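You operate a simulated robot arm through the tools that you are given. There is no shell and no other tool. Be economical: measure what you need, move in short steps, check, and stop when the job is done.

Carry out the task below with a simulated robot arm. There is one attempt and no reset: what you move stays moved.

Task
Rinse the soapy towels again at 400 spin, then switch the washer off.
Fine: let it run to End; leave the rinse and auto dose buttons alone.

Only the result counts: the job must be done as asked and must still hold three seconds after the hand-in. Knocking over, shifting, dropping, spilling or breaking anything else fails it. Flat cloth is picked up by pressing the open fingertips on it (5 to 10 N) and closing them slowly along it; thin cloth reads only 2 to 8 mm in the jaws.

Robot
A 6-joint arm with a two-finger gripper on a trunk, on a base that drives. Base frame: it is fixed to the floor where the robot stands at the start and does not move with it; the origin is under the middle of the robot, x ahead of it, y to its left, z up; the surface under the hand at the start is at about z = 888. Lengths are in mm, angles in degrees, forces in N, time in s.
It reaches about 1298 mm from its shoulder. Its first joint turns from -149.0 to 149.0 degrees. Places, roughly: auto dose button [700, 300, 900]; programme dial [800, 200, 900]; rinse button [700, 300, 900]; spin button [900, 100, 900]; washer panel [800, 200, 900]; washer start button [900, 0, 900]. Payload 1.57 kg.
The TCP is the grasp point between the finger pads, 21 mm short of the fingertips. In the tool frame z runs along the fingers and y along their closing line. Largest opening 70 mm; the body of the gripper starts 50 mm behind the TCP.
Orientation is told as [roll, pitch, yaw] about the base's x, y, z axes, in that order, counted from this pose: with the fingers straight down and closing along the base's y, the tool's x points along the base's -x, its y along +y and its z along -z.

Tools
- The arm moves only by the tool servo_tool. Its argument "motion" is a list of rows, each an object of numbers (a shift or turn left out is 0, a gripper value left out holds the last): "dx", "dy", "dz": the shift along the tool's x, y, z in m; "rx", "ry", "rz": the turn, a rotation vector about the tool's x, y, z in degrees; "hand": the closure, from 0 (fully open) to 1 (shut). In form: [{"dx": .., "dy": .., "dz": .., "rx": .., "ry": .., "rz": .., "hand": ..}, ...]. A call has 1 to 10 rows; each row shifts and turns the commanded pose from where the row before left it, along the tool's axes as they then stand. Each row takes 0.2 s and may step no farther than 50 mm and 8.6 degrees from the row before; otherwise, or with a gripper value out of range, the whole call is refused. Where a pose cannot be reached the arm comes as near as it can. A force on the tool above 40 N (or 10 N above the force at the start of the call, whichever is more), or a blocked arm, ends the call early, and 0.2 s more pass. Each finger halts on what it meets, pressing with about 30 N; the grip force reading is that of the motor and also rises with nothing between the fingers. The clock runs only during rows and for 0.2 s after the last one: add rows that do not move to give the fingers time. The reply holds the time, the measured pose of the TCP, the force on the tool along the base axes, the opening and the grip force, in the units named above and with some noise, with the torque about the TCP (base axes, N m) and any sound that the robot's microphone picked up, and new pictures: "show" is both (left out), scene, wrist or none.
- Cameras (640 x 400 px; columns grow to the right, rows downward): "scene" is now at [28.9, 151.8, 1894.6]; the picture's right is [-0.23, -0.97, 0.00], its down [-0.74, 0.17, -0.65] and it looks along [0.64, -0.15, -0.76] (base axes); focal length 286 px, centre (320, 200). "wrist" rides on the gripper at [79, 4, -81] in the tool frame; the picture's right is [-0.05, 1.00, 0.00], its down [-0.67, -0.04, -0.74] and it looks along [-0.74, -0.04, 0.67] (tool axes); focal length 256 px, centre (320, 200).
- move_column(by): slides the trunk up (or, below 0, down) by that many mm; the arm and the scene camera ride with it, the base frame stays. It gives what a move gives, with no picture.
- drive_base(legs): drives the robot by 1 to 6 legs, each [ahead, turn to the left] in mm and degrees, along the robot's own axes; the way and the turn of a leg run together, so that a leg with both is an arc; at most 1500 mm and 180 degrees a leg. The arm and the cameras ride along, it lands a little off, and it stops where it bumps. It gives what a move gives, and a new picture of the scene camera.
- aim_head(pan, tilt): turns the head with the scene camera to pan (to the left, within 155 degrees either way) and tilt (down, from -29 to 69), counted from straight ahead of the robot. It gives what a move gives, and a new picture of the scene camera.
- locate(camera, pixels): there is no depth. For up to 12 entries [column, row, z] of the newest picture of that camera ("zoom" is the newest enlarged one), the place [x, y] in the base frame at which the ray of that pixel passes the height z, good to about 2 mm. It takes no simulated time.
- enlarge(camera, box): a new picture of the part [left, top, right, bottom] of that camera's present view, enlarged. It takes no simulated time.
- finish_job(): hands the job in; it is judged then, once.

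Work in short steps. Measure before you move; look again where a grasp or a placing could have gone wrong, and mend it. You have 80 turns and 260 pictures in all, those below and enlarged ones among them. Open the gripper and draw the arm clear of the work before you hand the job in, unless the task says otherwise; then end with one line.

The tools are called after "Call:" as a command line: name --argument value ..., lists and objects as JSON in quotes. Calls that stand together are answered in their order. servo_tool: Moves the arm, as the interface text tells. Its arguments: {"type":"object","properties":{"motion":{"type":"array"},"show":{"type":"string","enum":["both","scene","wrist","none"]}},"required":["motion"]} The other tools are called the same way: move_column (by) slides the trunk up or down; drive_base (legs) drives the base; aim_head (pan, tilt) turns the head that bears the scene camera; locate (camera, pixels) gives the place at which the rays of pixels pass given heights; enlarge (camera, box) takes an enlarged picture of a part of a camera's view; finish_job () hands the job in.

At the start:

```text
clock: 0.0
position: [779.6, 5.9, 1231.6]
tool_rot: [0.0, 0.1, 0.0]
force: [0.1, 0.6, -0.6]
wrist_torque: [0.0, 0.03, -0.02]
opening: 69.9
finger_force: 0.0
trunk travel left (down, up): [-913.0, 57.0]
robot x, y, heading: [0.1, 1.5, 0.0]
head pan, tilt: [-13.4, 49.2]
```

scene: 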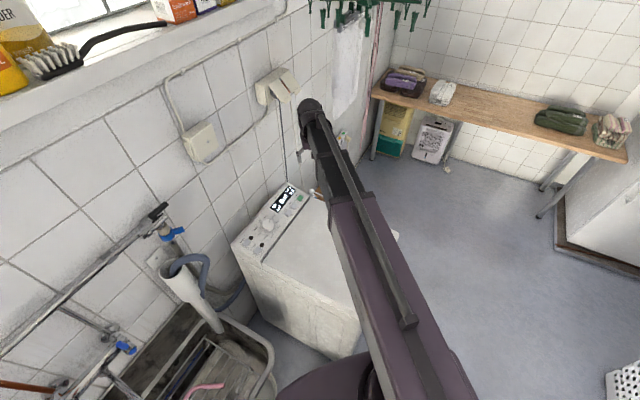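
wrist: 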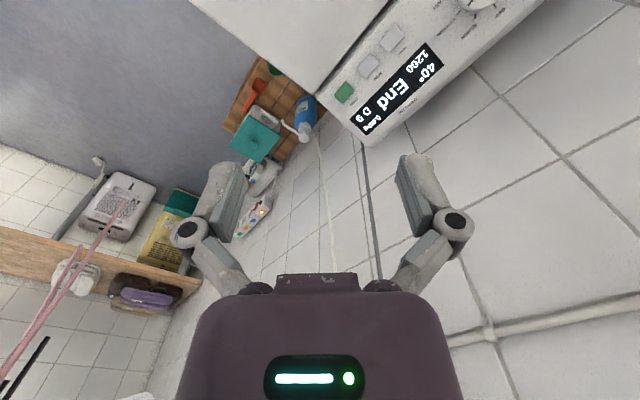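

The washer panel appears in both views, around (275,212) in the scene; I enlarge both to read it.

Call:
enlarge --camera "scene" --box '[225, 170, 325, 270]'

Call:
enlarge --camera "wrist" --box '[320, 0, 560, 150]'

```text
4.00 times, centred on (275, 220) of scene
```

zoom: 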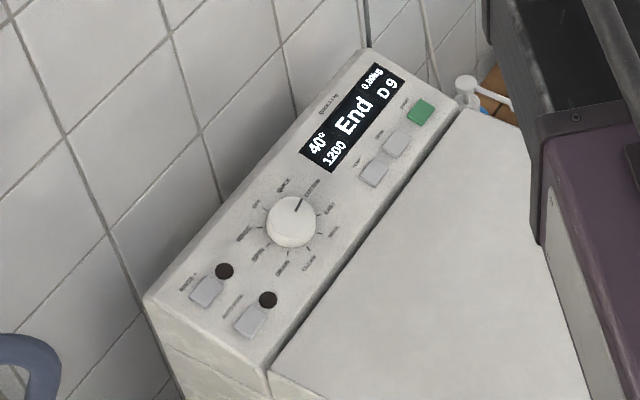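

```text
2.67 times, centred on (440, 75) of wrist
```

zoom: 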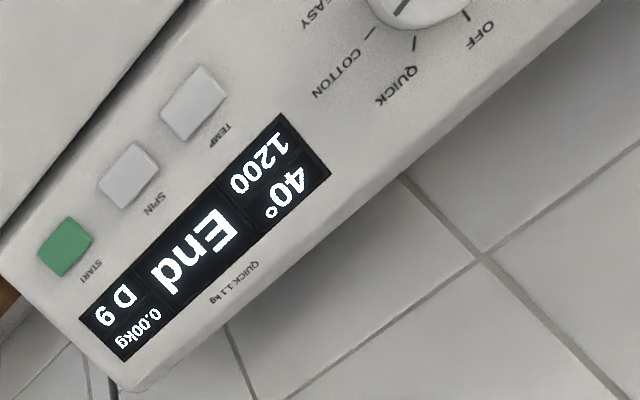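

I triangulate the panel features from both cameras at several heights.

Call:
locate --camera "scene" --pixels '[[300.25, 197.5, 860], [300.25, 197.5, 920], [294.25, 205.5, 860], [294.25, 205.5, 920], [268.25, 225.5, 900], [286.25, 182, 900], [232, 244.5, 900], [262.5, 263, 900], [310.5, 197, 900], [246.75, 243, 900], [257.5, 250, 900]]'

Call:
locate --camera "wrist" --pixels '[[344.4, 92.6, 860], [344.4, 92.6, 920], [368, 65.6, 860], [368, 65.6, 920], [393, 39, 860], [393, 39, 920], [364, 147, 860], [364, 147, 920]]'

```text
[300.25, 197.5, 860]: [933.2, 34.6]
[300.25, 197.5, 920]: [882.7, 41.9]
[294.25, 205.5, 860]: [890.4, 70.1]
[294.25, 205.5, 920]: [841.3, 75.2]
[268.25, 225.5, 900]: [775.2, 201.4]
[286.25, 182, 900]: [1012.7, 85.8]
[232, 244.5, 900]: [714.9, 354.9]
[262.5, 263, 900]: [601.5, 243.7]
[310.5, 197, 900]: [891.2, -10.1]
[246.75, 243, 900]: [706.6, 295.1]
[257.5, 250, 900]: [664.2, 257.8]
```

```text
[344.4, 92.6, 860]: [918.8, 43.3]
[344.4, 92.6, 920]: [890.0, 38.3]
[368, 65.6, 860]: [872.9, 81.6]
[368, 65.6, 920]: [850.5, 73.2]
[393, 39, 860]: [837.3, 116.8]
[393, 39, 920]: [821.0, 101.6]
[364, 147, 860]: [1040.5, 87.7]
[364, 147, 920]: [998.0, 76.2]
```

Panel is about level at z≈900. I zoom in on the dial to read its labels and pointer.

Call:
enlarge --camera "scene" --box '[248, 209, 288, 243]'

Call:
enlarge --camera "scene" --box '[236, 230, 272, 264]'

```text
11.76 times, centred on (268, 226) of scene
```

zoom: 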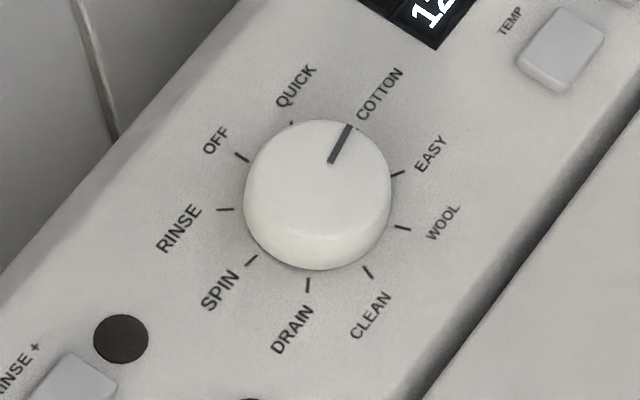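

```text
11.76 times, centred on (254, 247) of scene
```

zoom: 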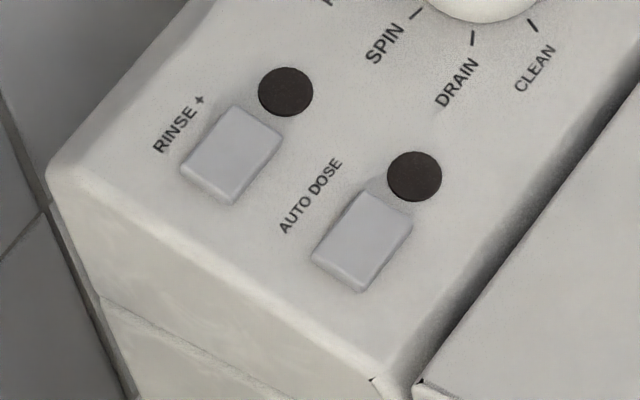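

I locate the dial ticks on the panel plane for the dial centre and angles.

Call:
locate --camera "scene" --pixels '[[261.28, 222.34, 899], [259.92, 226.85, 899], [262.13, 231.1, 899], [266.98, 233.23, 899], [272.08, 232.12, 899], [275.06, 228.38, 899], [274.63, 223.87, 899], [265.53, 219.54, 899], [270.72, 219.79, 918], [268.94, 222.77, 918], [261.7, 225.3, 918], [274.0, 224.5, 918]]'

Call:
servo_tool --motion '[{"hand": 0.5}]'

```text
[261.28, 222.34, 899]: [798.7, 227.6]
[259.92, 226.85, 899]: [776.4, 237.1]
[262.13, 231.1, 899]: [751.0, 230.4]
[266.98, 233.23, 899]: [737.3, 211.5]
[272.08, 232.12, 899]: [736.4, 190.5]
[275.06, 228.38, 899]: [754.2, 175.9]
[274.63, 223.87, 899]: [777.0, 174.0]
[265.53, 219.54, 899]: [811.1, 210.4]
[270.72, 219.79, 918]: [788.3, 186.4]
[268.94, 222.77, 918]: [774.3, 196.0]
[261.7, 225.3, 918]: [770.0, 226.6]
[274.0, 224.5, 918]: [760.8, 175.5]
```

```text
clock: 0.4
position: [779.2, 4.8, 1232.9]
tool_rot: [0.1, -0.1, -0.1]
force: [-1.7, 0.3, 0.2]
wrist_torque: [0.01, -0.01, -0.01]
opening: 35.2
finger_force: 0.0
trunk travel left (down, up): [-913.0, 57.0]
robot x, y, heading: [0.0, -1.4, 0.1]
head pan, tilt: [-13.4, 49.2]
```

scene: 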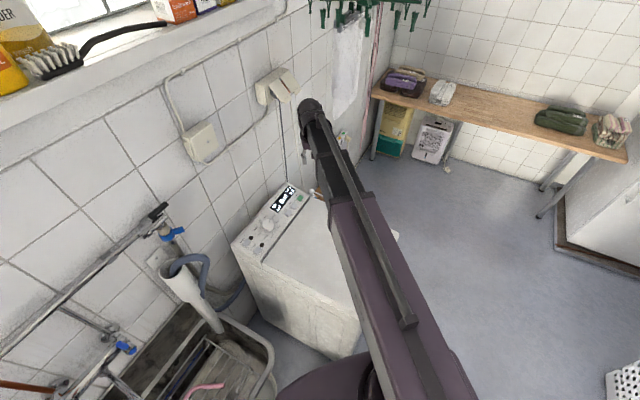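
wrist: 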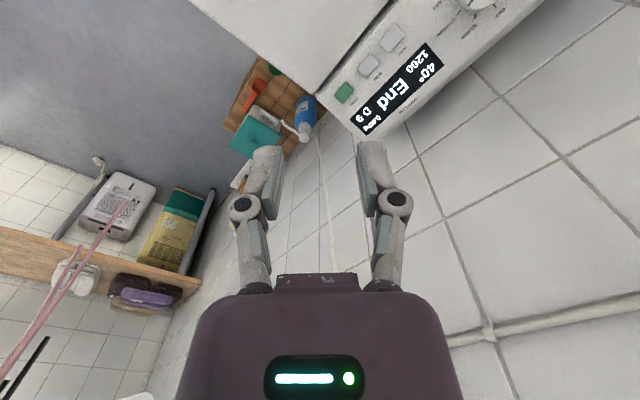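

Dial centre is near (773, 204), with 40° between positions: COTTON at −34°, RINSE at +86°, so a 120° counterclockwise turn (from above). I move over the dial.

Call:
servo_tool --motion '[{"dz": 0.04}, {"dz": 0.04}, {"dz": 0.04, "dy": 0.04}, {"dy": 0.045}, {"dy": 0.045}, {"dy": 0.045}, {"dy": 0.024, "dx": 0.006}, {"hand": 0}]'

```text
refused: row 3 steps farther than a row can; nothing moved
```

The third row was too long; I resend it split up.

Call:
servo_tool --motion '[{"dz": 0.04}, {"dz": 0.04}, {"dz": 0.04}, {"dy": 0.04}, {"dy": 0.04}, {"dy": 0.04}, {"dy": 0.04}, {"dy": 0.04, "dx": 0.006}, {"hand": 0}]'

```text
clock: 2.4
position: [772.4, 202.3, 1233.3]
tool_rot: [0.0, 0.0, -0.1]
force: [-0.8, -0.7, 1.1]
wrist_torque: [0.02, 0.02, 0.01]
opening: 69.3
finger_force: 0.0
out of reach, approached as far as the arm can: row 1, 2, 3
trunk travel left (down, up): [-913.0, 57.0]
robot x, y, heading: [1.0, -0.8, 0.0]
head pan, tilt: [-13.4, 49.2]
```

scene: 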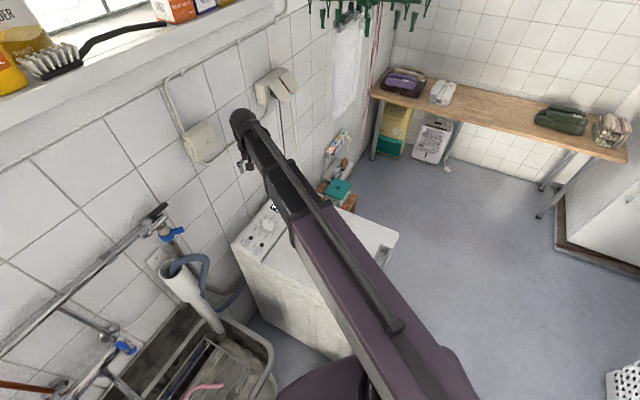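
wrist: 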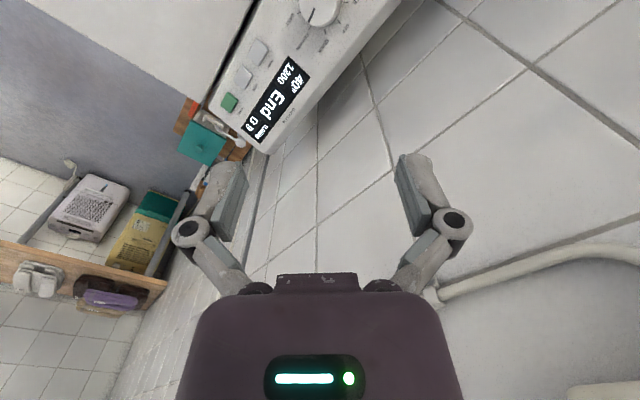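

The arm cannot go down from here, so I lower the trunk.

Call:
move_column --by -190

Call:
servo_tool --motion '[{"hand": 0}]'

```text
clock: 4.5
position: [771.9, 201.7, 1043.0]
tool_rot: [0.1, 0.0, 0.0]
force: [0.0, 0.4, -0.9]
wrist_torque: [-0.02, -0.02, 0.01]
opening: 69.9
finger_force: 0.0
trunk travel left (down, up): [-723.0, 247.0]
robot x, y, heading: [0.8, 2.3, 0.0]
head pan, tilt: [-13.4, 49.2]
```

```text
clock: 4.9
position: [772.0, 203.7, 1041.6]
tool_rot: [0.0, 0.0, -0.1]
force: [0.1, 0.9, -0.3]
wrist_torque: [0.01, 0.01, 0.01]
opening: 70.0
finger_force: 0.0
trunk travel left (down, up): [-723.0, 247.0]
robot x, y, heading: [-0.9, -0.2, -0.0]
head pan, tilt: [-13.4, 49.2]
```

scene: 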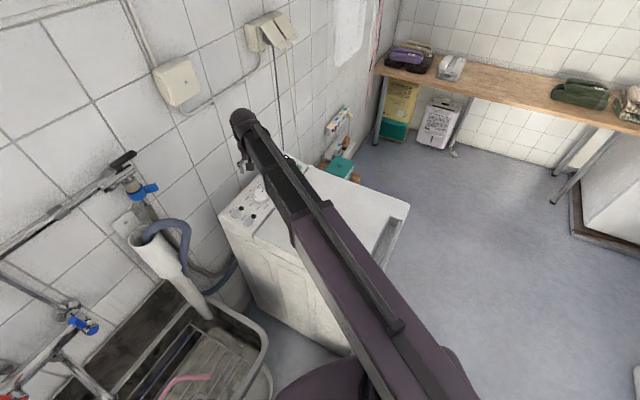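
wrist: 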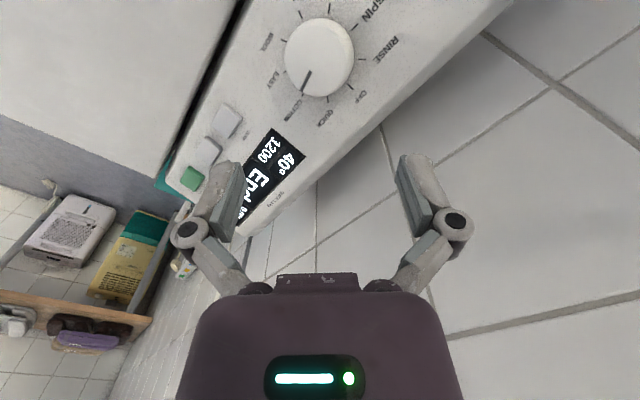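

Good wrist view of the dial at (319,57). I enlarge and measure.

Call:
enlarge --camera "wrist" --box '[230, 0, 410, 125]'

```text
3.20 times, centred on (320, 62) of wrist
```

zoom: 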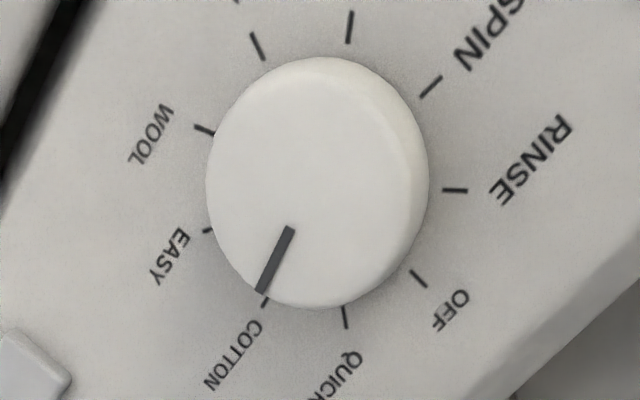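

I locate the tick outer ends and pointer.

Call:
locate --camera "zoom" --pixels '[[253, 33, 899], [351, 12, 899], [440, 77, 899], [467, 190, 899], [425, 287, 899], [346, 328, 899], [264, 305, 899], [195, 127, 899], [206, 185, 920], [290, 228, 920], [260, 290, 920], [429, 175, 905]]'

```text
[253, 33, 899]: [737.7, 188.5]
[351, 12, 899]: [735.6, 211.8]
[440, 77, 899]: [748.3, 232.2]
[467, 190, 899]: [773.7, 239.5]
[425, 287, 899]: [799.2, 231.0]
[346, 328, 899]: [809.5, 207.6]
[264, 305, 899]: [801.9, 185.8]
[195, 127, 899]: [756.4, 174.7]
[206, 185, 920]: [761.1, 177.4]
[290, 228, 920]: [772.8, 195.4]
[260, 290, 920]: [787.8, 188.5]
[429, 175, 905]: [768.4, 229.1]
```

The knob top seems offset from the tick centre, hinting that the panel slopes. I compare features in the new lower scene view against the earlier one.

Call:
enlarge --camera "scene" --box '[215, 180, 275, 240]'

```text
6.67 times, centred on (245, 210) of scene
```

zoom: 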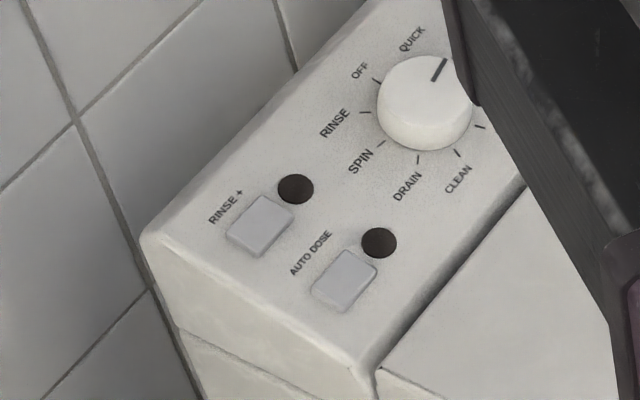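

I locate ticks and dots in this zoom at two heights each for triangulation with the wrist view.

Call:
locate --camera "zoom" --pixels '[[358, 112, 899], [373, 78, 899], [378, 147, 899], [417, 165, 899], [460, 157, 899], [460, 157, 889], [484, 129, 899], [373, 78, 909], [446, 60, 915], [431, 82, 915], [446, 60, 905], [431, 82, 905]]'

```text
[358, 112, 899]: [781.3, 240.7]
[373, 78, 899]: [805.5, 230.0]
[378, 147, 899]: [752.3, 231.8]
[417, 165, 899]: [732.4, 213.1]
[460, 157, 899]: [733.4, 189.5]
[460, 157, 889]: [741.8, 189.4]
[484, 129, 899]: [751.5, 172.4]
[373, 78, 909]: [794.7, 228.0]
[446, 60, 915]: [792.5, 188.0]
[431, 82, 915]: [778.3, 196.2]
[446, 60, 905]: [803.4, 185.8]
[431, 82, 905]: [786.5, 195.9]
```

Triangulation shows the panel slopes about 16° toward the lid: dial base centre ≈ (770.5, 204, 901), normal ≈ (−0.185, −0.204, 0.96). I tilt the tool to match, watching for reach.

Call:
servo_tool --motion '[{"rx": -6.1, "ry": -5.5}, {"rx": -6.1, "ry": -5.5}, {}]' --show "wrist"

```text
clock: 5.7
position: [772.1, 203.3, 1050.7]
tool_rot: [12.4, -10.9, -1.2]
force: [-0.6, 0.4, -0.6]
wrist_torque: [-0.01, -0.01, 0.0]
opening: 69.7
finger_force: 0.1
out of reach, approached as far as the arm can: row 2
trunk travel left (down, up): [-723.0, 247.0]
robot x, y, heading: [2.7, -3.7, 0.2]
head pan, tilt: [-13.4, 49.2]
```

wrist: 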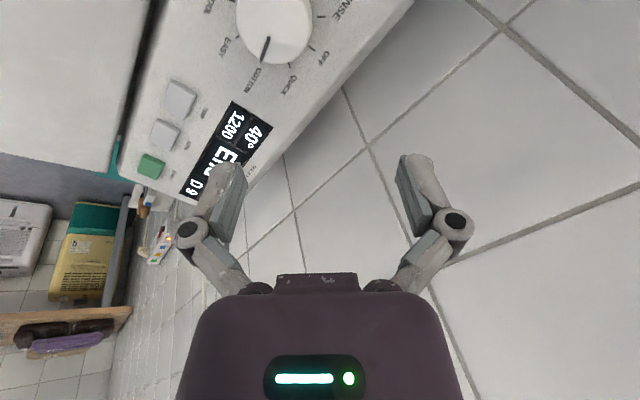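

The arm is at its lower reach limit relative to the trunk; I retract 200 mm along the tool axis and lower the trunk to gain slack, also testing the yaw to −60.

Call:
servo_tool --motion '[{"dz": -0.05}, {"dz": -0.05}, {"dz": -0.05}, {"dz": -0.05}, {}]' --show "none"

Call:
move_column --by -200

Call:
servo_tool --motion '[{"rz": 8.5}, {"rz": 8.5}, {"rz": 8.5}, {"rz": 8.5}, {"rz": 8.5}, {"rz": 8.5}, {"rz": 8.5}, {}]'

```text
clock: 6.9
position: [733.4, 162.3, 1049.0]
tool_rot: [12.3, -10.9, -1.3]
force: [-0.5, 0.1, 0.5]
wrist_torque: [0.01, 0.05, 0.0]
opening: 70.1
finger_force: 0.0
out of reach, approached as far as the arm can: row 1, 2, 3, 4
trunk travel left (down, up): [-723.0, 247.0]
robot x, y, heading: [-3.3, -1.0, 0.1]
head pan, tilt: [-13.4, 49.2]
```

```text
clock: 8.3
position: [733.5, 165.4, 913.9]
tool_rot: [13.2, -11.0, -1.3]
force: [-9.9, 2.3, -2.9]
wrist_torque: [-0.23, 0.02, 0.35]
opening: 70.7
finger_force: 0.0
trunk travel left (down, up): [-589.0, 381.0]
robot x, y, heading: [0.2, -2.2, 0.1]
head pan, tilt: [-13.4, 49.2]
stopped: the force on the tool passed its limit at 115 N (the readings are from after the stop); the commanded pose is now the measured one
```

```text
clock: 8.8
position: [727.3, 166.3, 917.1]
tool_rot: [14.9, -8.0, -10.3]
force: [-10.0, 2.6, -2.6]
wrist_torque: [-0.14, -0.01, 0.45]
opening: 70.1
finger_force: 0.0
trunk travel left (down, up): [-589.0, 381.0]
robot x, y, heading: [-0.8, -1.5, 0.1]
head pan, tilt: [-13.4, 49.2]
stopped in row 2: the force on the tool passed its limit at 46 N (the readings are from after the stop); the commanded pose is now the measured one
```

scene: 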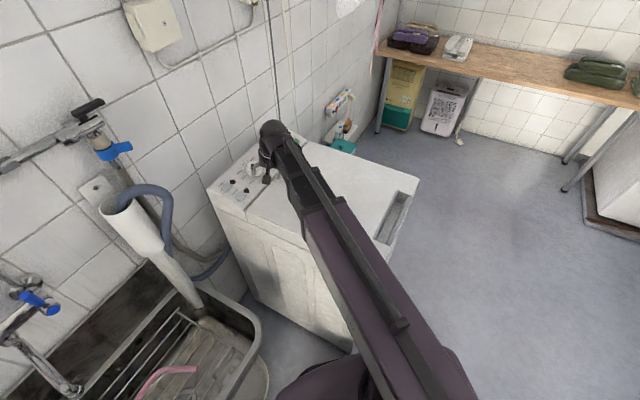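
wrist: 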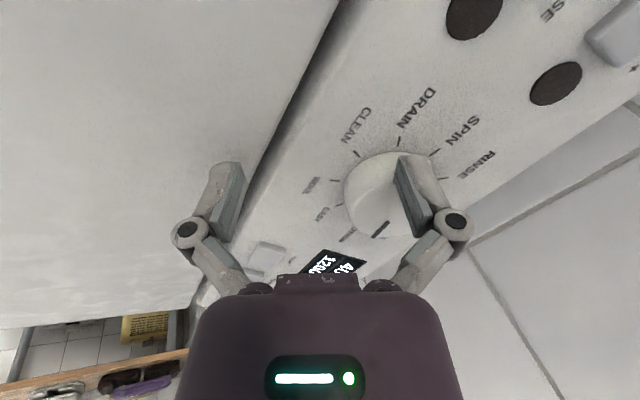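

The arm is SCARA-like: height comes only from the trunk, so the fingers touched down. I raise the trunk straight away.

Call:
move_column --by 70

Call:
servo_tool --motion '[{}]'

```text
clock: 9.8
position: [729.6, 166.9, 986.8]
tool_rot: [14.9, -8.2, -10.6]
force: [0.7, -0.7, -0.3]
wrist_torque: [-0.02, -0.02, -0.02]
opening: 70.1
finger_force: 0.1
trunk travel left (down, up): [-659.0, 311.0]
robot x, y, heading: [2.0, -3.4, 0.1]
head pan, tilt: [-13.4, 49.2]
```

```text
clock: 10.2
position: [729.8, 167.5, 985.7]
tool_rot: [14.9, -8.3, -10.5]
force: [0.4, -0.5, -0.1]
wrist_torque: [0.03, 0.0, -0.02]
opening: 70.0
finger_force: 0.1
trunk travel left (down, up): [-659.0, 311.0]
robot x, y, heading: [-0.6, 1.2, -0.0]
head pan, tilt: [-13.4, 49.2]
```

scene: 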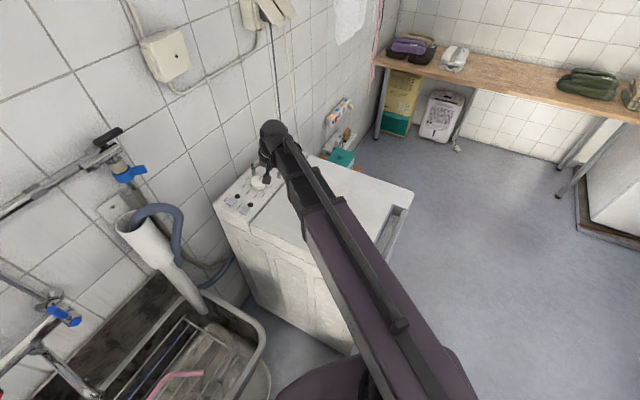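
wrist: 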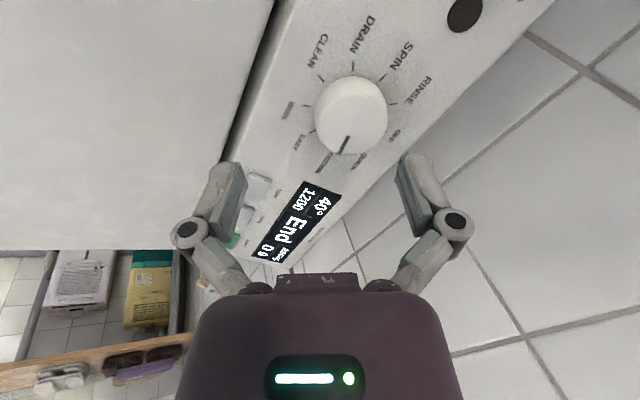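

Display still reads "End". With a little more height, I turn the tool toward yaw −60 about its own axis.

Call:
move_column --by 40

Call:
servo_tool --motion '[{"rz": 8.4}, {"rz": 8.4}, {"rz": 8.4}, {"rz": 8.4}, {"rz": 8.4}, {"rz": 8.4}, {}]'

```text
clock: 11.1
position: [729.9, 166.3, 1025.4]
tool_rot: [14.9, -8.4, -10.6]
force: [0.2, -1.0, 0.3]
wrist_torque: [-0.02, 0.0, 0.01]
opening: 70.2
finger_force: 0.0
trunk travel left (down, up): [-699.0, 271.0]
robot x, y, heading: [-0.4, 1.1, 0.0]
head pan, tilt: [-13.4, 49.2]
```

```text
clock: 12.7
position: [728.7, 166.3, 1026.2]
tool_rot: [15.9, 6.0, -59.2]
force: [0.1, 0.1, -0.7]
wrist_torque: [0.0, -0.01, -0.01]
opening: 70.0
finger_force: 0.0
trunk travel left (down, up): [-699.0, 271.0]
robot x, y, heading: [0.0, 2.9, 0.1]
head pan, tilt: [-13.4, 49.2]
```

scene: 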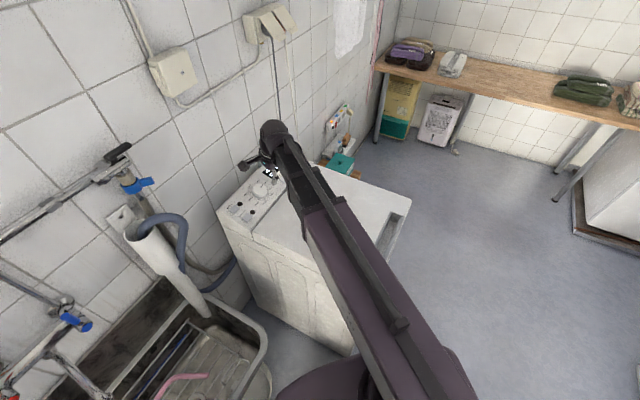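
wrist: 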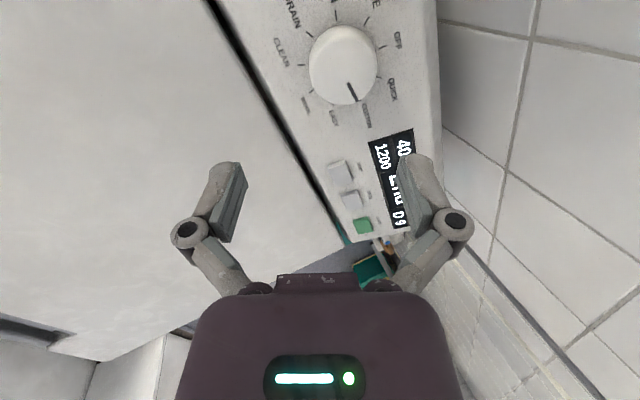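

Turning works. I check the dial position again in this view before moving over it.

Call:
enlarge --camera "wrist" --box '[260, 0, 420, 140]'

```text
2.86 times, centred on (340, 70) of wrist
```

zoom: 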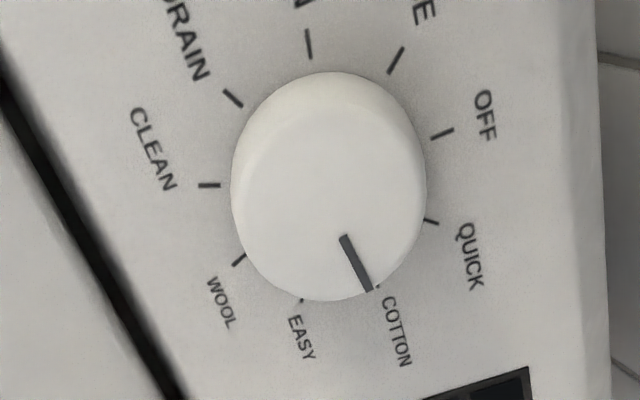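

I locate the knob top centre, its edges and ticks with the sloped heights.

Call:
locate --camera "zoom" --pixels '[[323, 197, 919], [231, 195, 917], [427, 190, 917], [198, 185, 892], [455, 131, 909], [225, 91, 895], [438, 222, 907], [306, 30, 903], [403, 48, 909], [232, 264, 891]]'

```text
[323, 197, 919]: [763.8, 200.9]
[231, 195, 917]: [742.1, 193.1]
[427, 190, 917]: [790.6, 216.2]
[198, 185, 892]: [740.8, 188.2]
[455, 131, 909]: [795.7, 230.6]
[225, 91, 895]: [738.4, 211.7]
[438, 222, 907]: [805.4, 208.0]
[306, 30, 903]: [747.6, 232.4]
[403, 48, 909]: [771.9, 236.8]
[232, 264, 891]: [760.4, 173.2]
```

Dial top centre ≈ (766, 201). I shift the hand over it, staying at height.

Call:
servo_tool --motion '[{"dx": 0.0039, "dy": 0.021, "dz": 0.0064}, {"dx": 0.0038, "dy": 0.021, "dz": 0.0064}, {}]' --show "none"

```text
clock: 13.5
position: [762.8, 196.3, 1025.6]
tool_rot: [15.9, 6.0, -59.0]
force: [0.3, -0.1, -0.1]
wrist_torque: [0.01, -0.03, -0.02]
opening: 70.0
finger_force: 0.0
trunk travel left (down, up): [-699.0, 271.0]
robot x, y, heading: [0.1, 1.3, -0.1]
head pan, tilt: [-13.4, 49.2]
```

Now down 72 mm so that the tips stand just above the knob top.

Call:
move_column --by -72

Call:
servo_tool --motion '[{}]'

```text
clock: 14.6
position: [762.6, 196.1, 954.0]
tool_rot: [15.9, 6.0, -58.9]
force: [0.1, 0.6, 0.2]
wrist_torque: [0.02, -0.02, -0.01]
opening: 69.9
finger_force: 0.1
trunk travel left (down, up): [-627.0, 343.0]
robot x, y, heading: [0.2, 0.5, -0.0]
head pan, tilt: [-13.4, 49.2]
```

```text
clock: 15.0
position: [761.5, 195.8, 953.9]
tool_rot: [15.9, 5.9, -58.9]
force: [-0.4, -0.3, 0.3]
wrist_torque: [0.0, 0.01, 0.01]
opening: 70.0
finger_force: 0.2
trunk travel left (down, up): [-627.0, 343.0]
robot x, y, heading: [2.9, -1.4, -0.1]
head pan, tilt: [-13.4, 49.2]
```

scene: 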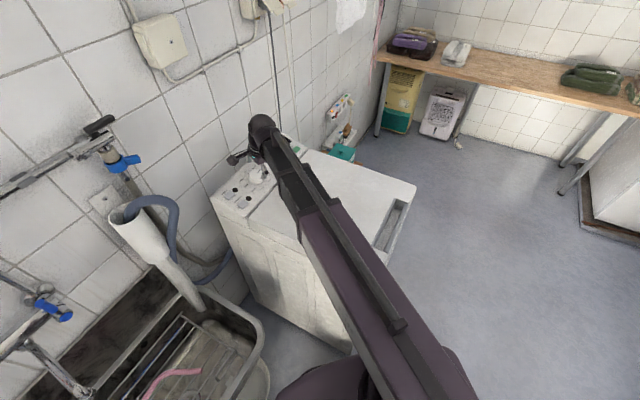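
wrist: 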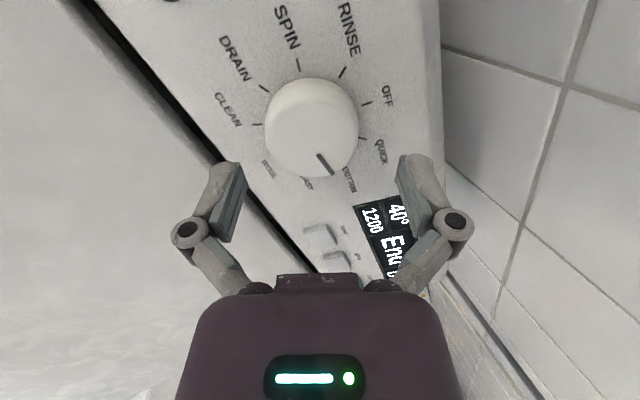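

Fingers straddle the knob; I go down half, shift forward with the slope, then down the rest.

Call:
move_column --by -14

Call:
servo_tool --motion '[{"dx": 0.0017, "dy": 0.0065, "dz": 0.0021}, {}]'

```text
clock: 15.6
position: [762.6, 195.4, 939.1]
tool_rot: [16.0, 6.0, -58.9]
force: [-0.1, 0.8, -0.7]
wrist_torque: [0.0, 0.0, 0.0]
opening: 70.0
finger_force: 0.1
trunk travel left (down, up): [-613.0, 357.0]
robot x, y, heading: [1.3, 2.2, -0.1]
head pan, tilt: [-13.4, 49.2]
```

```text
clock: 16.2
position: [767.7, 200.9, 940.2]
tool_rot: [15.9, 6.0, -58.9]
force: [0.3, -0.6, 0.3]
wrist_torque: [-0.01, 0.02, 0.01]
opening: 69.8
finger_force: 0.0
trunk travel left (down, up): [-613.0, 357.0]
robot x, y, heading: [0.9, 2.4, 0.0]
head pan, tilt: [-13.4, 49.2]
```

scene: 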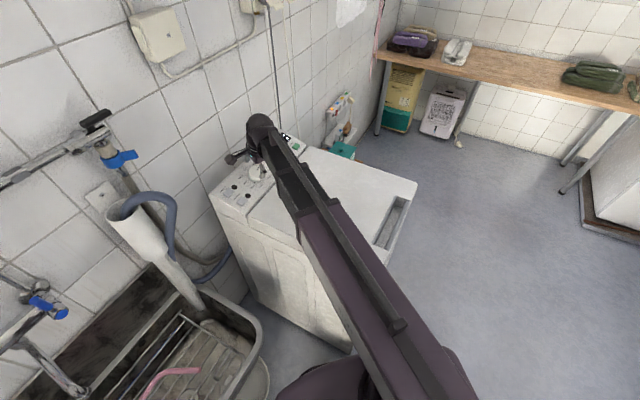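
wrist: 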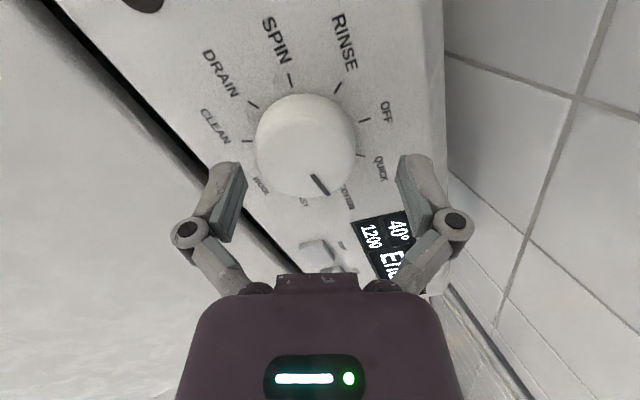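

Knob centre at (305,147) is some 7 mm to the left of the jaw centre line; I shift −4 mm along y, then lower.

Call:
servo_tool --motion '[{"dy": -0.0038, "dz": -0.001}, {}]' --show "none"

Call:
move_column --by -12

Call:
servo_tool --motion '[{}]' --show "wrist"

```text
clock: 16.8
position: [763.7, 197.9, 939.6]
tool_rot: [15.8, 6.0, -59.0]
force: [0.6, 0.0, 0.1]
wrist_torque: [0.03, -0.03, -0.02]
opening: 69.9
finger_force: 0.0
trunk travel left (down, up): [-613.0, 357.0]
robot x, y, heading: [1.5, 0.4, -0.1]
head pan, tilt: [-13.4, 49.2]
```

```text
clock: 17.4
position: [764.6, 198.2, 927.8]
tool_rot: [15.9, 5.9, -58.9]
force: [0.9, 0.6, 0.0]
wrist_torque: [0.01, 0.0, 0.03]
opening: 70.2
finger_force: 0.0
trunk travel left (down, up): [-601.0, 369.0]
robot x, y, heading: [0.7, 0.9, 0.1]
head pan, tilt: [-13.4, 49.2]
```

```text
clock: 17.8
position: [763.8, 198.3, 928.1]
tool_rot: [16.0, 6.0, -58.8]
force: [-0.2, 0.4, 1.1]
wrist_torque: [-0.01, 0.0, 0.01]
opening: 70.3
finger_force: 0.1
trunk travel left (down, up): [-601.0, 369.0]
robot x, y, heading: [1.3, 1.2, -0.3]
head pan, tilt: [-13.4, 49.2]
```

wrist: 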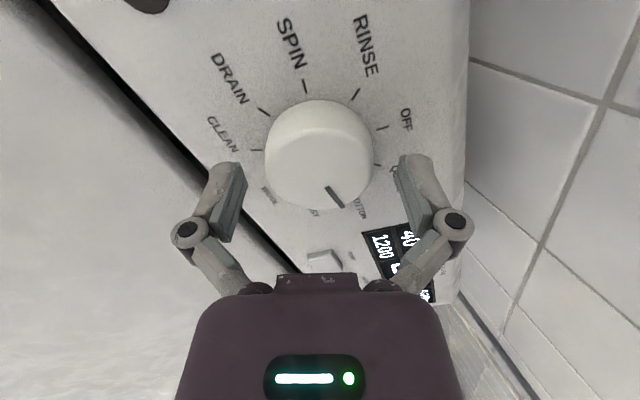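

The knob sits centred at (318,155) between the jaws, tips about 13 mm below its top. I close on it.

Call:
servo_tool --motion '[{"hand": 0.1}, {"hand": 0.2}, {"hand": 0.3}, {"hand": 0.35}, {}]' --show "wrist"

```text
clock: 19.0
position: [765.0, 198.0, 928.5]
tool_rot: [15.9, 5.9, -59.0]
force: [-2.3, -0.8, 0.9]
wrist_torque: [-0.08, 0.15, 0.02]
opening: 49.9
finger_force: 32.2
trunk travel left (down, up): [-601.0, 369.0]
robot x, y, heading: [-0.3, -0.7, -0.1]
head pan, tilt: [-13.4, 49.2]
```

wrist: 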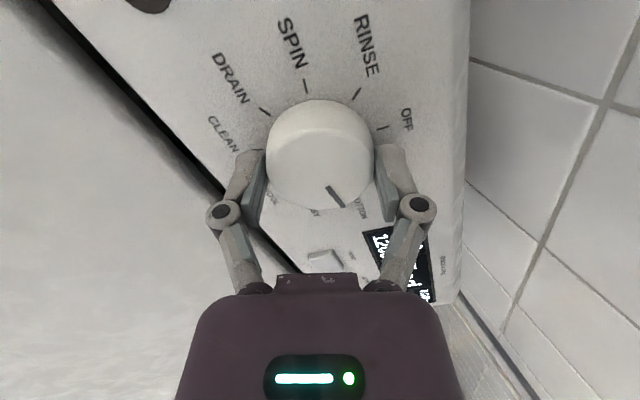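

Knob held at 50 mm. I turn 40° counterclockwise (rz negative) and check.

Call:
servo_tool --motion '[{"rz": -8}, {"rz": -8}, {"rz": -8}, {"rz": -8}, {"rz": -8}, {}]' --show "wrist"

```text
clock: 20.4
position: [763.3, 198.4, 927.2]
tool_rot: [16.2, -5.7, -20.6]
force: [0.8, 0.1, 4.3]
wrist_torque: [0.03, 0.67, 0.14]
opening: 49.9
finger_force: 31.9
trunk travel left (down, up): [-601.0, 369.0]
robot x, y, heading: [1.4, -0.5, -0.0]
head pan, tilt: [-13.4, 49.2]
```

wrist: 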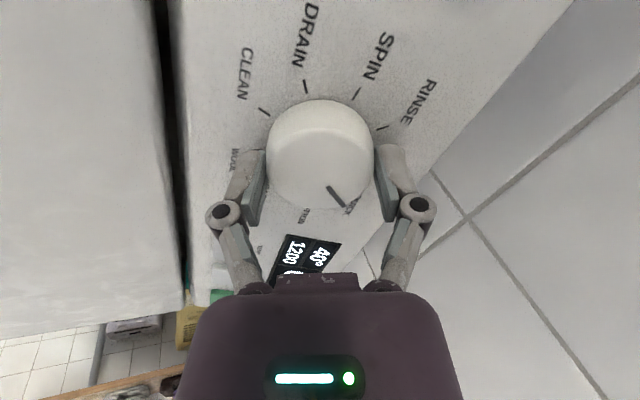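

The dial follows (now QUICK). I turn 80° more to RINSE.

Call:
servo_tool --motion '[{"rz": -8}, {"rz": -8}, {"rz": -8}, {"rz": -8}, {"rz": -8}, {"rz": -8}, {"rz": -8}, {"rz": -8}, {"rz": -8}, {"rz": -8}]' --show "wrist"

```text
clock: 22.6
position: [763.3, 199.3, 928.4]
tool_rot: [-2.8, -16.8, 60.8]
force: [-2.1, 1.4, 3.8]
wrist_torque: [-0.37, 0.58, 0.01]
opening: 50.3
finger_force: 31.4
trunk travel left (down, up): [-601.0, 369.0]
robot x, y, heading: [-0.9, 2.7, -0.1]
head pan, tilt: [-13.4, 49.2]
```

wrist: 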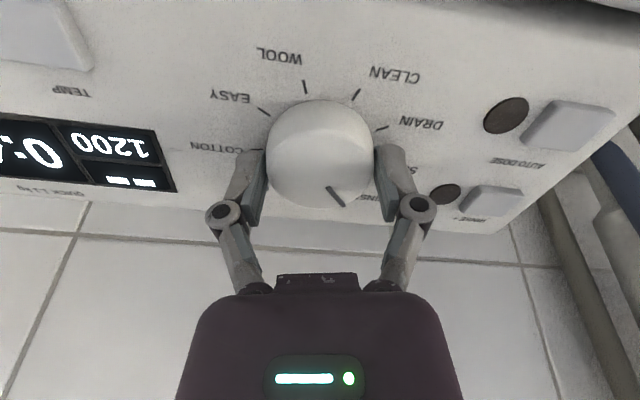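

Display now shows a new setting ("--", 1200, 0:..). I release and raise to inspect.

Call:
servo_tool --motion '[{"hand": 0.2}, {"hand": 0.0}, {}, {}]' --show "none"

Call:
move_column --by 70

Call:
servo_tool --motion '[{}]'

```text
clock: 23.6
position: [765.4, 198.4, 927.7]
tool_rot: [-2.8, -16.7, 60.7]
force: [0.1, 0.1, -0.5]
wrist_torque: [0.05, 0.02, 0.03]
opening: 69.9
finger_force: 0.1
trunk travel left (down, up): [-601.0, 369.0]
robot x, y, heading: [2.4, -0.2, 0.2]
head pan, tilt: [-13.4, 49.2]
```

```text
clock: 24.7
position: [763.6, 197.8, 998.0]
tool_rot: [-2.8, -16.7, 60.6]
force: [-0.3, -0.1, 0.1]
wrist_torque: [-0.02, 0.01, 0.01]
opening: 70.2
finger_force: 0.0
trunk travel left (down, up): [-671.0, 299.0]
robot x, y, heading: [-4.8, -2.7, -0.0]
head pan, tilt: [-13.4, 49.2]
```

```text
clock: 25.1
position: [764.5, 198.2, 997.1]
tool_rot: [-2.8, -16.7, 60.5]
force: [-0.6, -0.1, -0.5]
wrist_torque: [0.0, 0.0, 0.0]
opening: 69.9
finger_force: 0.0
trunk travel left (down, up): [-671.0, 299.0]
robot x, y, heading: [2.1, 2.0, -0.0]
head pan, tilt: [-13.4, 49.2]
```

scene: 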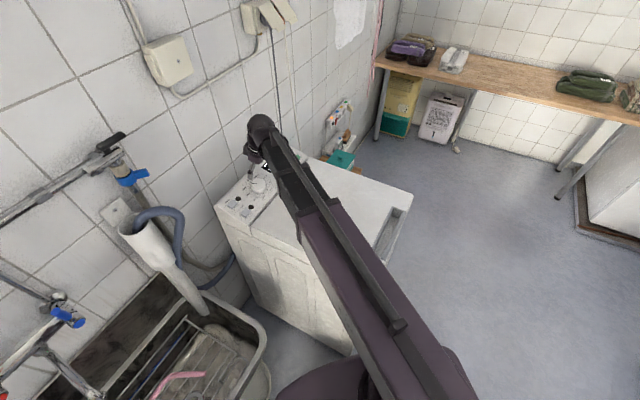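
wrist: 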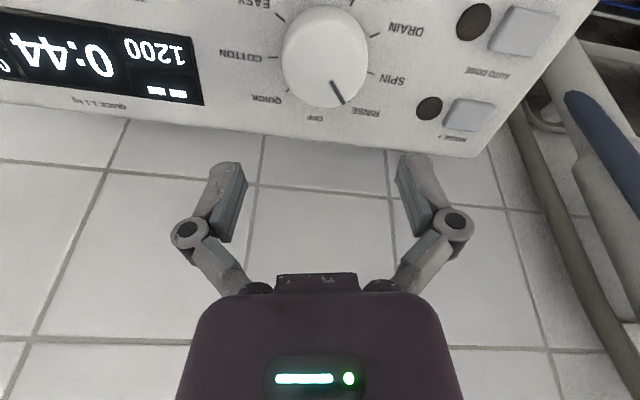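

Pointer stands at RINSE, display 0:44 / 1200. I turn the hand back and close the fingers for pressing.

Call:
servo_tool --motion '[{"rz": 8.5, "hand": 0.3}, {"rz": 8.5, "hand": 0.6}, {"rz": 8.5, "hand": 1}, {"rz": 8.5}, {"rz": 8.5}, {"rz": 8.5}, {"rz": 8.5}, {"rz": 8.5}, {"rz": 8.5}, {"rz": 8.5}]' --show "wrist"

```text
clock: 27.3
position: [763.9, 198.2, 997.4]
tool_rot: [16.5, -4.0, -25.6]
force: [-0.2, 0.3, -0.6]
wrist_torque: [0.02, -0.01, -0.01]
opening: 0.1
finger_force: 28.4
trunk travel left (down, up): [-671.0, 299.0]
robot x, y, heading: [-4.5, -3.1, 0.1]
head pan, tilt: [-13.4, 49.2]
```

wrist: 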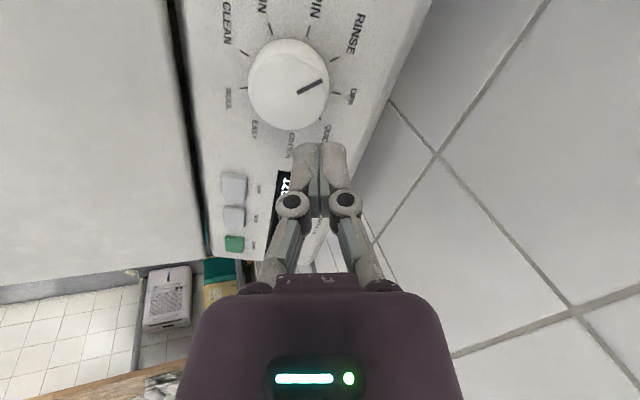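

I check the pointer more closely.

Call:
enlarge --camera "wrist" --box '[210, 10, 370, 150]'

Call:
enlarge --camera "wrist" --box '[205, 160, 305, 260]'

```text
2.86 times, centred on (290, 80) of wrist
```

zoom: 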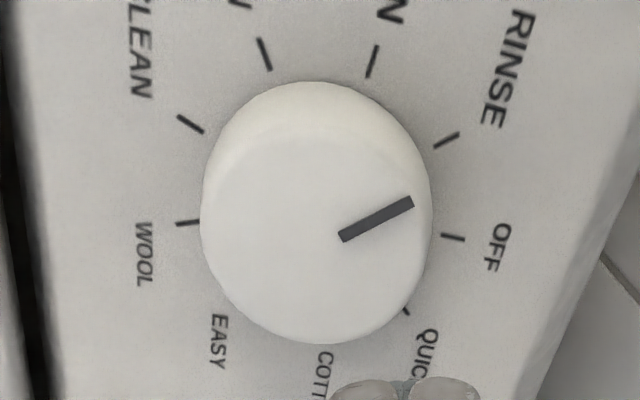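

```text
4.00 times, centred on (255, 210) of wrist
```

zoom: 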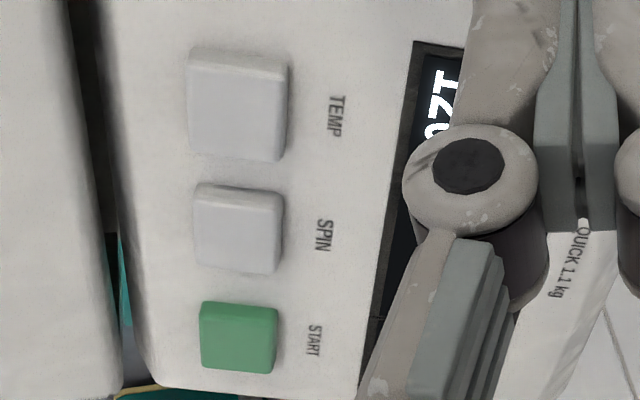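

The pointer is parallel to the RINSE tick: dial set properly. Now I locate the button faces.

Call:
locate --camera "zoom" --pixels '[[238, 225, 890], [238, 225, 900], [239, 335, 890], [239, 335, 900], [238, 102, 890], [238, 102, 900], [192, 225, 895], [282, 225, 895]]'

```text
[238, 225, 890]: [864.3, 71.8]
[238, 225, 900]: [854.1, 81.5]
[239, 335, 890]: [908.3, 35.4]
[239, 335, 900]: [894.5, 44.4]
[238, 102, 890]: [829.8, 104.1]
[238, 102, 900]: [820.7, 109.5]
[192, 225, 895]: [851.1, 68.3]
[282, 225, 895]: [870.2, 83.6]
```

Spin button top ≈ (863, 73.5, 892), start ≈ (905, 38, 893). I move the closed tips over the spin button.

Call:
servo_tool --motion '[{"dx": -0.0353, "dy": -0.0188, "dz": -0.003}, {"dx": -0.0353, "dy": -0.0188, "dz": -0.003}, {"dx": -0.0353, "dy": -0.0188, "dz": -0.003}, {"dx": -0.0353, "dy": -0.0188, "dz": -0.003}, {}]'

```text
clock: 28.5
position: [857.4, 67.9, 997.8]
tool_rot: [16.5, -4.1, -25.4]
force: [-0.4, 0.2, -0.7]
wrist_torque: [-0.01, 0.0, 0.02]
opening: 0.0
finger_force: 28.8
trunk travel left (down, up): [-671.0, 299.0]
robot x, y, heading: [-1.3, -0.4, 0.1]
head pan, tilt: [-13.4, 49.2]
```

scene: 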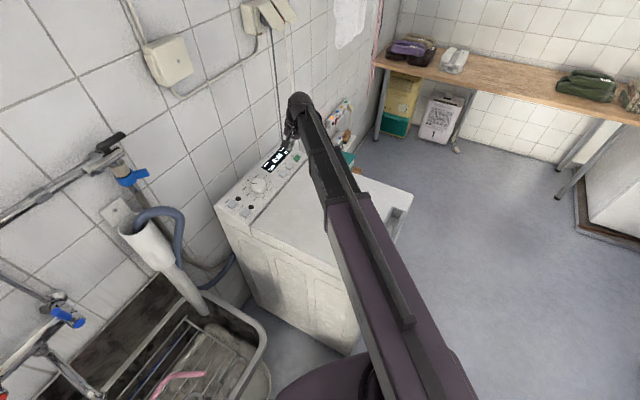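
wrist: 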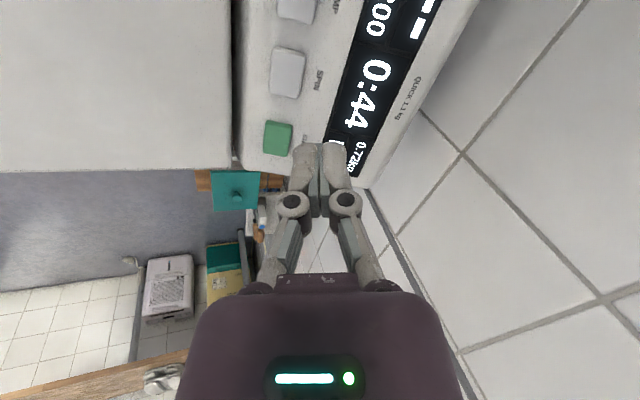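

I recheck the spin button here (top face at (288,73)) and start (278,138).

Call:
locate --camera "wrist" --pixels '[[288, 73, 892], [278, 138, 893]]'

Call:
move_column --by -72

Call:
servo_tool --motion '[{}]'

```text
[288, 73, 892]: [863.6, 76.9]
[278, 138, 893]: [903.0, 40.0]
```

```text
clock: 29.6
position: [856.6, 69.4, 926.0]
tool_rot: [16.5, -4.1, -25.4]
force: [-0.5, 0.5, 0.0]
wrist_torque: [0.0, -0.04, 0.0]
opening: 0.0
finger_force: 28.7
trunk travel left (down, up): [-599.0, 371.0]
robot x, y, heading: [-1.1, -2.1, 0.2]
head pan, tilt: [-13.4, 49.2]
```

```text
clock: 30.0
position: [857.2, 69.4, 925.6]
tool_rot: [16.6, -4.1, -25.4]
force: [0.7, -0.6, 0.9]
wrist_torque: [-0.01, -0.01, 0.02]
opening: 0.0
finger_force: 28.9
trunk travel left (down, up): [-599.0, 371.0]
robot x, y, heading: [-2.3, -2.0, 0.1]
head pan, tilt: [-13.4, 49.2]
```

scene: 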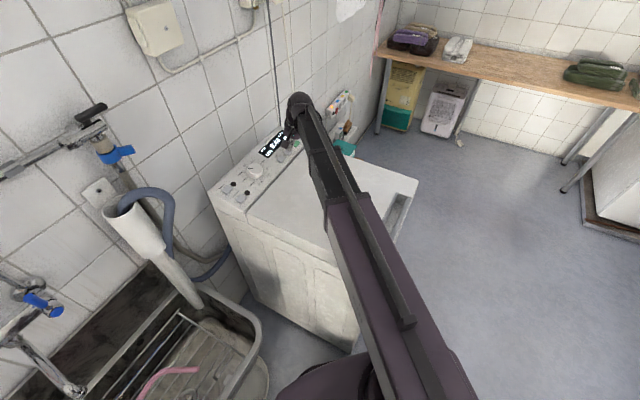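
wrist: 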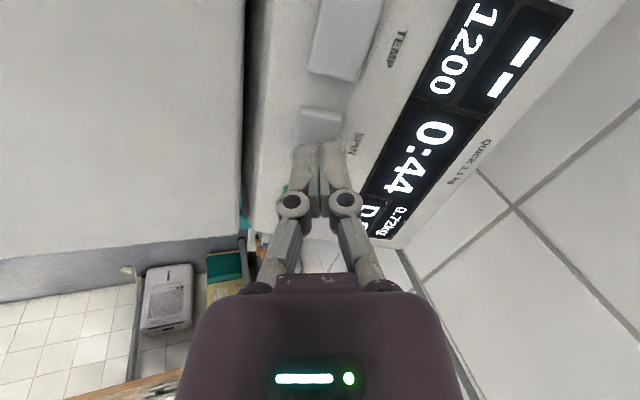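

Tips are over the spin button; I press with the trunk in small measure.

Call:
move_column --by -15

Call:
servo_tool --motion '[{}]' --show "wrist"

```text
clock: 30.6
position: [854.9, 69.5, 911.4]
tool_rot: [16.6, -4.3, -25.4]
force: [0.9, -1.7, 16.9]
wrist_torque: [-0.02, -0.12, -0.02]
opening: 6.0
finger_force: 28.6
trunk travel left (down, up): [-584.0, 386.0]
robot x, y, heading: [-1.0, 2.1, 0.0]
head pan, tilt: [-13.4, 49.2]
heard: click
```

```text
clock: 31.0
position: [857.9, 70.3, 912.6]
tool_rot: [16.4, -4.2, -25.4]
force: [1.7, -1.9, 17.9]
wrist_torque: [-0.04, -0.17, 0.01]
opening: 5.8
finger_force: 28.4
trunk travel left (down, up): [-584.0, 386.0]
robot x, y, heading: [-1.8, -4.1, -0.3]
head pan, tilt: [-13.4, 49.2]
```

wrist: 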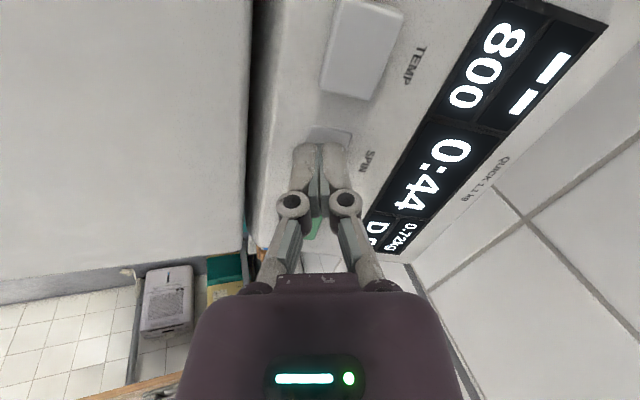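

1200 → 800. I release and press again.

Call:
move_column --by 12

Call:
move_column --by -12

Call:
servo_tool --motion '[{}]' --show "wrist"

```text
clock: 31.6
position: [857.6, 69.8, 922.8]
tool_rot: [16.5, -4.2, -25.4]
force: [-0.2, -0.5, 0.0]
wrist_torque: [-0.02, 0.0, -0.01]
opening: 0.0
finger_force: 28.4
trunk travel left (down, up): [-596.0, 374.0]
robot x, y, heading: [-0.7, 1.0, 0.1]
head pan, tilt: [-13.4, 49.2]
```

```text
clock: 32.2
position: [857.1, 69.7, 912.0]
tool_rot: [16.7, -4.2, -25.5]
force: [1.6, -1.2, 16.5]
wrist_torque: [-0.01, -0.16, -0.03]
opening: 6.0
finger_force: 28.1
trunk travel left (down, up): [-584.0, 386.0]
robot x, y, heading: [-4.1, 0.1, -0.1]
head pan, tilt: [-13.4, 49.2]
heard: click
```

```text
clock: 32.6
position: [856.7, 69.4, 911.5]
tool_rot: [16.4, -4.1, -25.4]
force: [1.2, -1.4, 17.5]
wrist_torque: [-0.03, -0.14, 0.0]
opening: 5.8
finger_force: 29.0
trunk travel left (down, up): [-584.0, 386.0]
robot x, y, heading: [3.4, -1.1, 0.2]
head pan, tilt: [-13.4, 49.2]
```

wrist: 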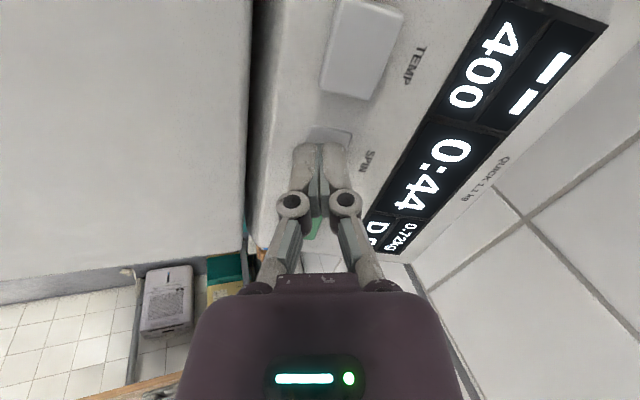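

Spin is 400. I raise, then move over the green start button.

Call:
move_column --by 25

Call:
servo_tool --motion '[{"dx": -0.0269, "dy": -0.0068}, {"dx": -0.0269, "dy": -0.0068}, {}]' --show "wrist"

```text
clock: 33.3
position: [857.1, 69.4, 935.5]
tool_rot: [16.5, -4.0, -25.4]
force: [0.6, 0.1, -0.1]
wrist_torque: [0.01, -0.01, -0.01]
opening: 0.0
finger_force: 28.8
trunk travel left (down, up): [-609.0, 361.0]
robot x, y, heading: [0.0, 1.4, 0.0]
head pan, tilt: [-13.4, 49.2]
```

```text
clock: 34.1
position: [898.9, 34.7, 935.5]
tool_rot: [16.5, -4.1, -25.2]
force: [1.0, -0.3, -1.0]
wrist_torque: [0.0, 0.01, -0.03]
opening: 0.0
finger_force: 28.3
trunk travel left (down, up): [-609.0, 361.0]
robot x, y, heading: [-1.5, 1.2, 0.0]
head pan, tilt: [-13.4, 49.2]
```

wrist: 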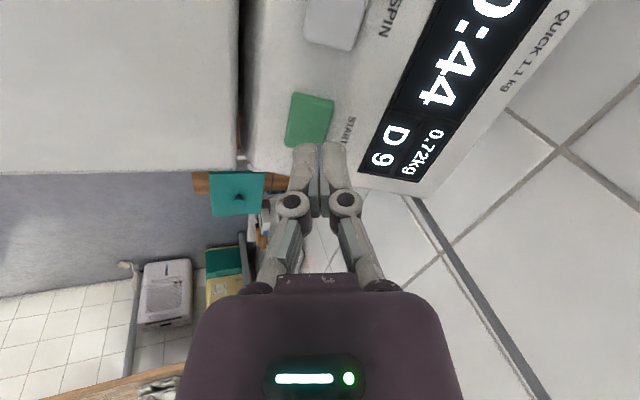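

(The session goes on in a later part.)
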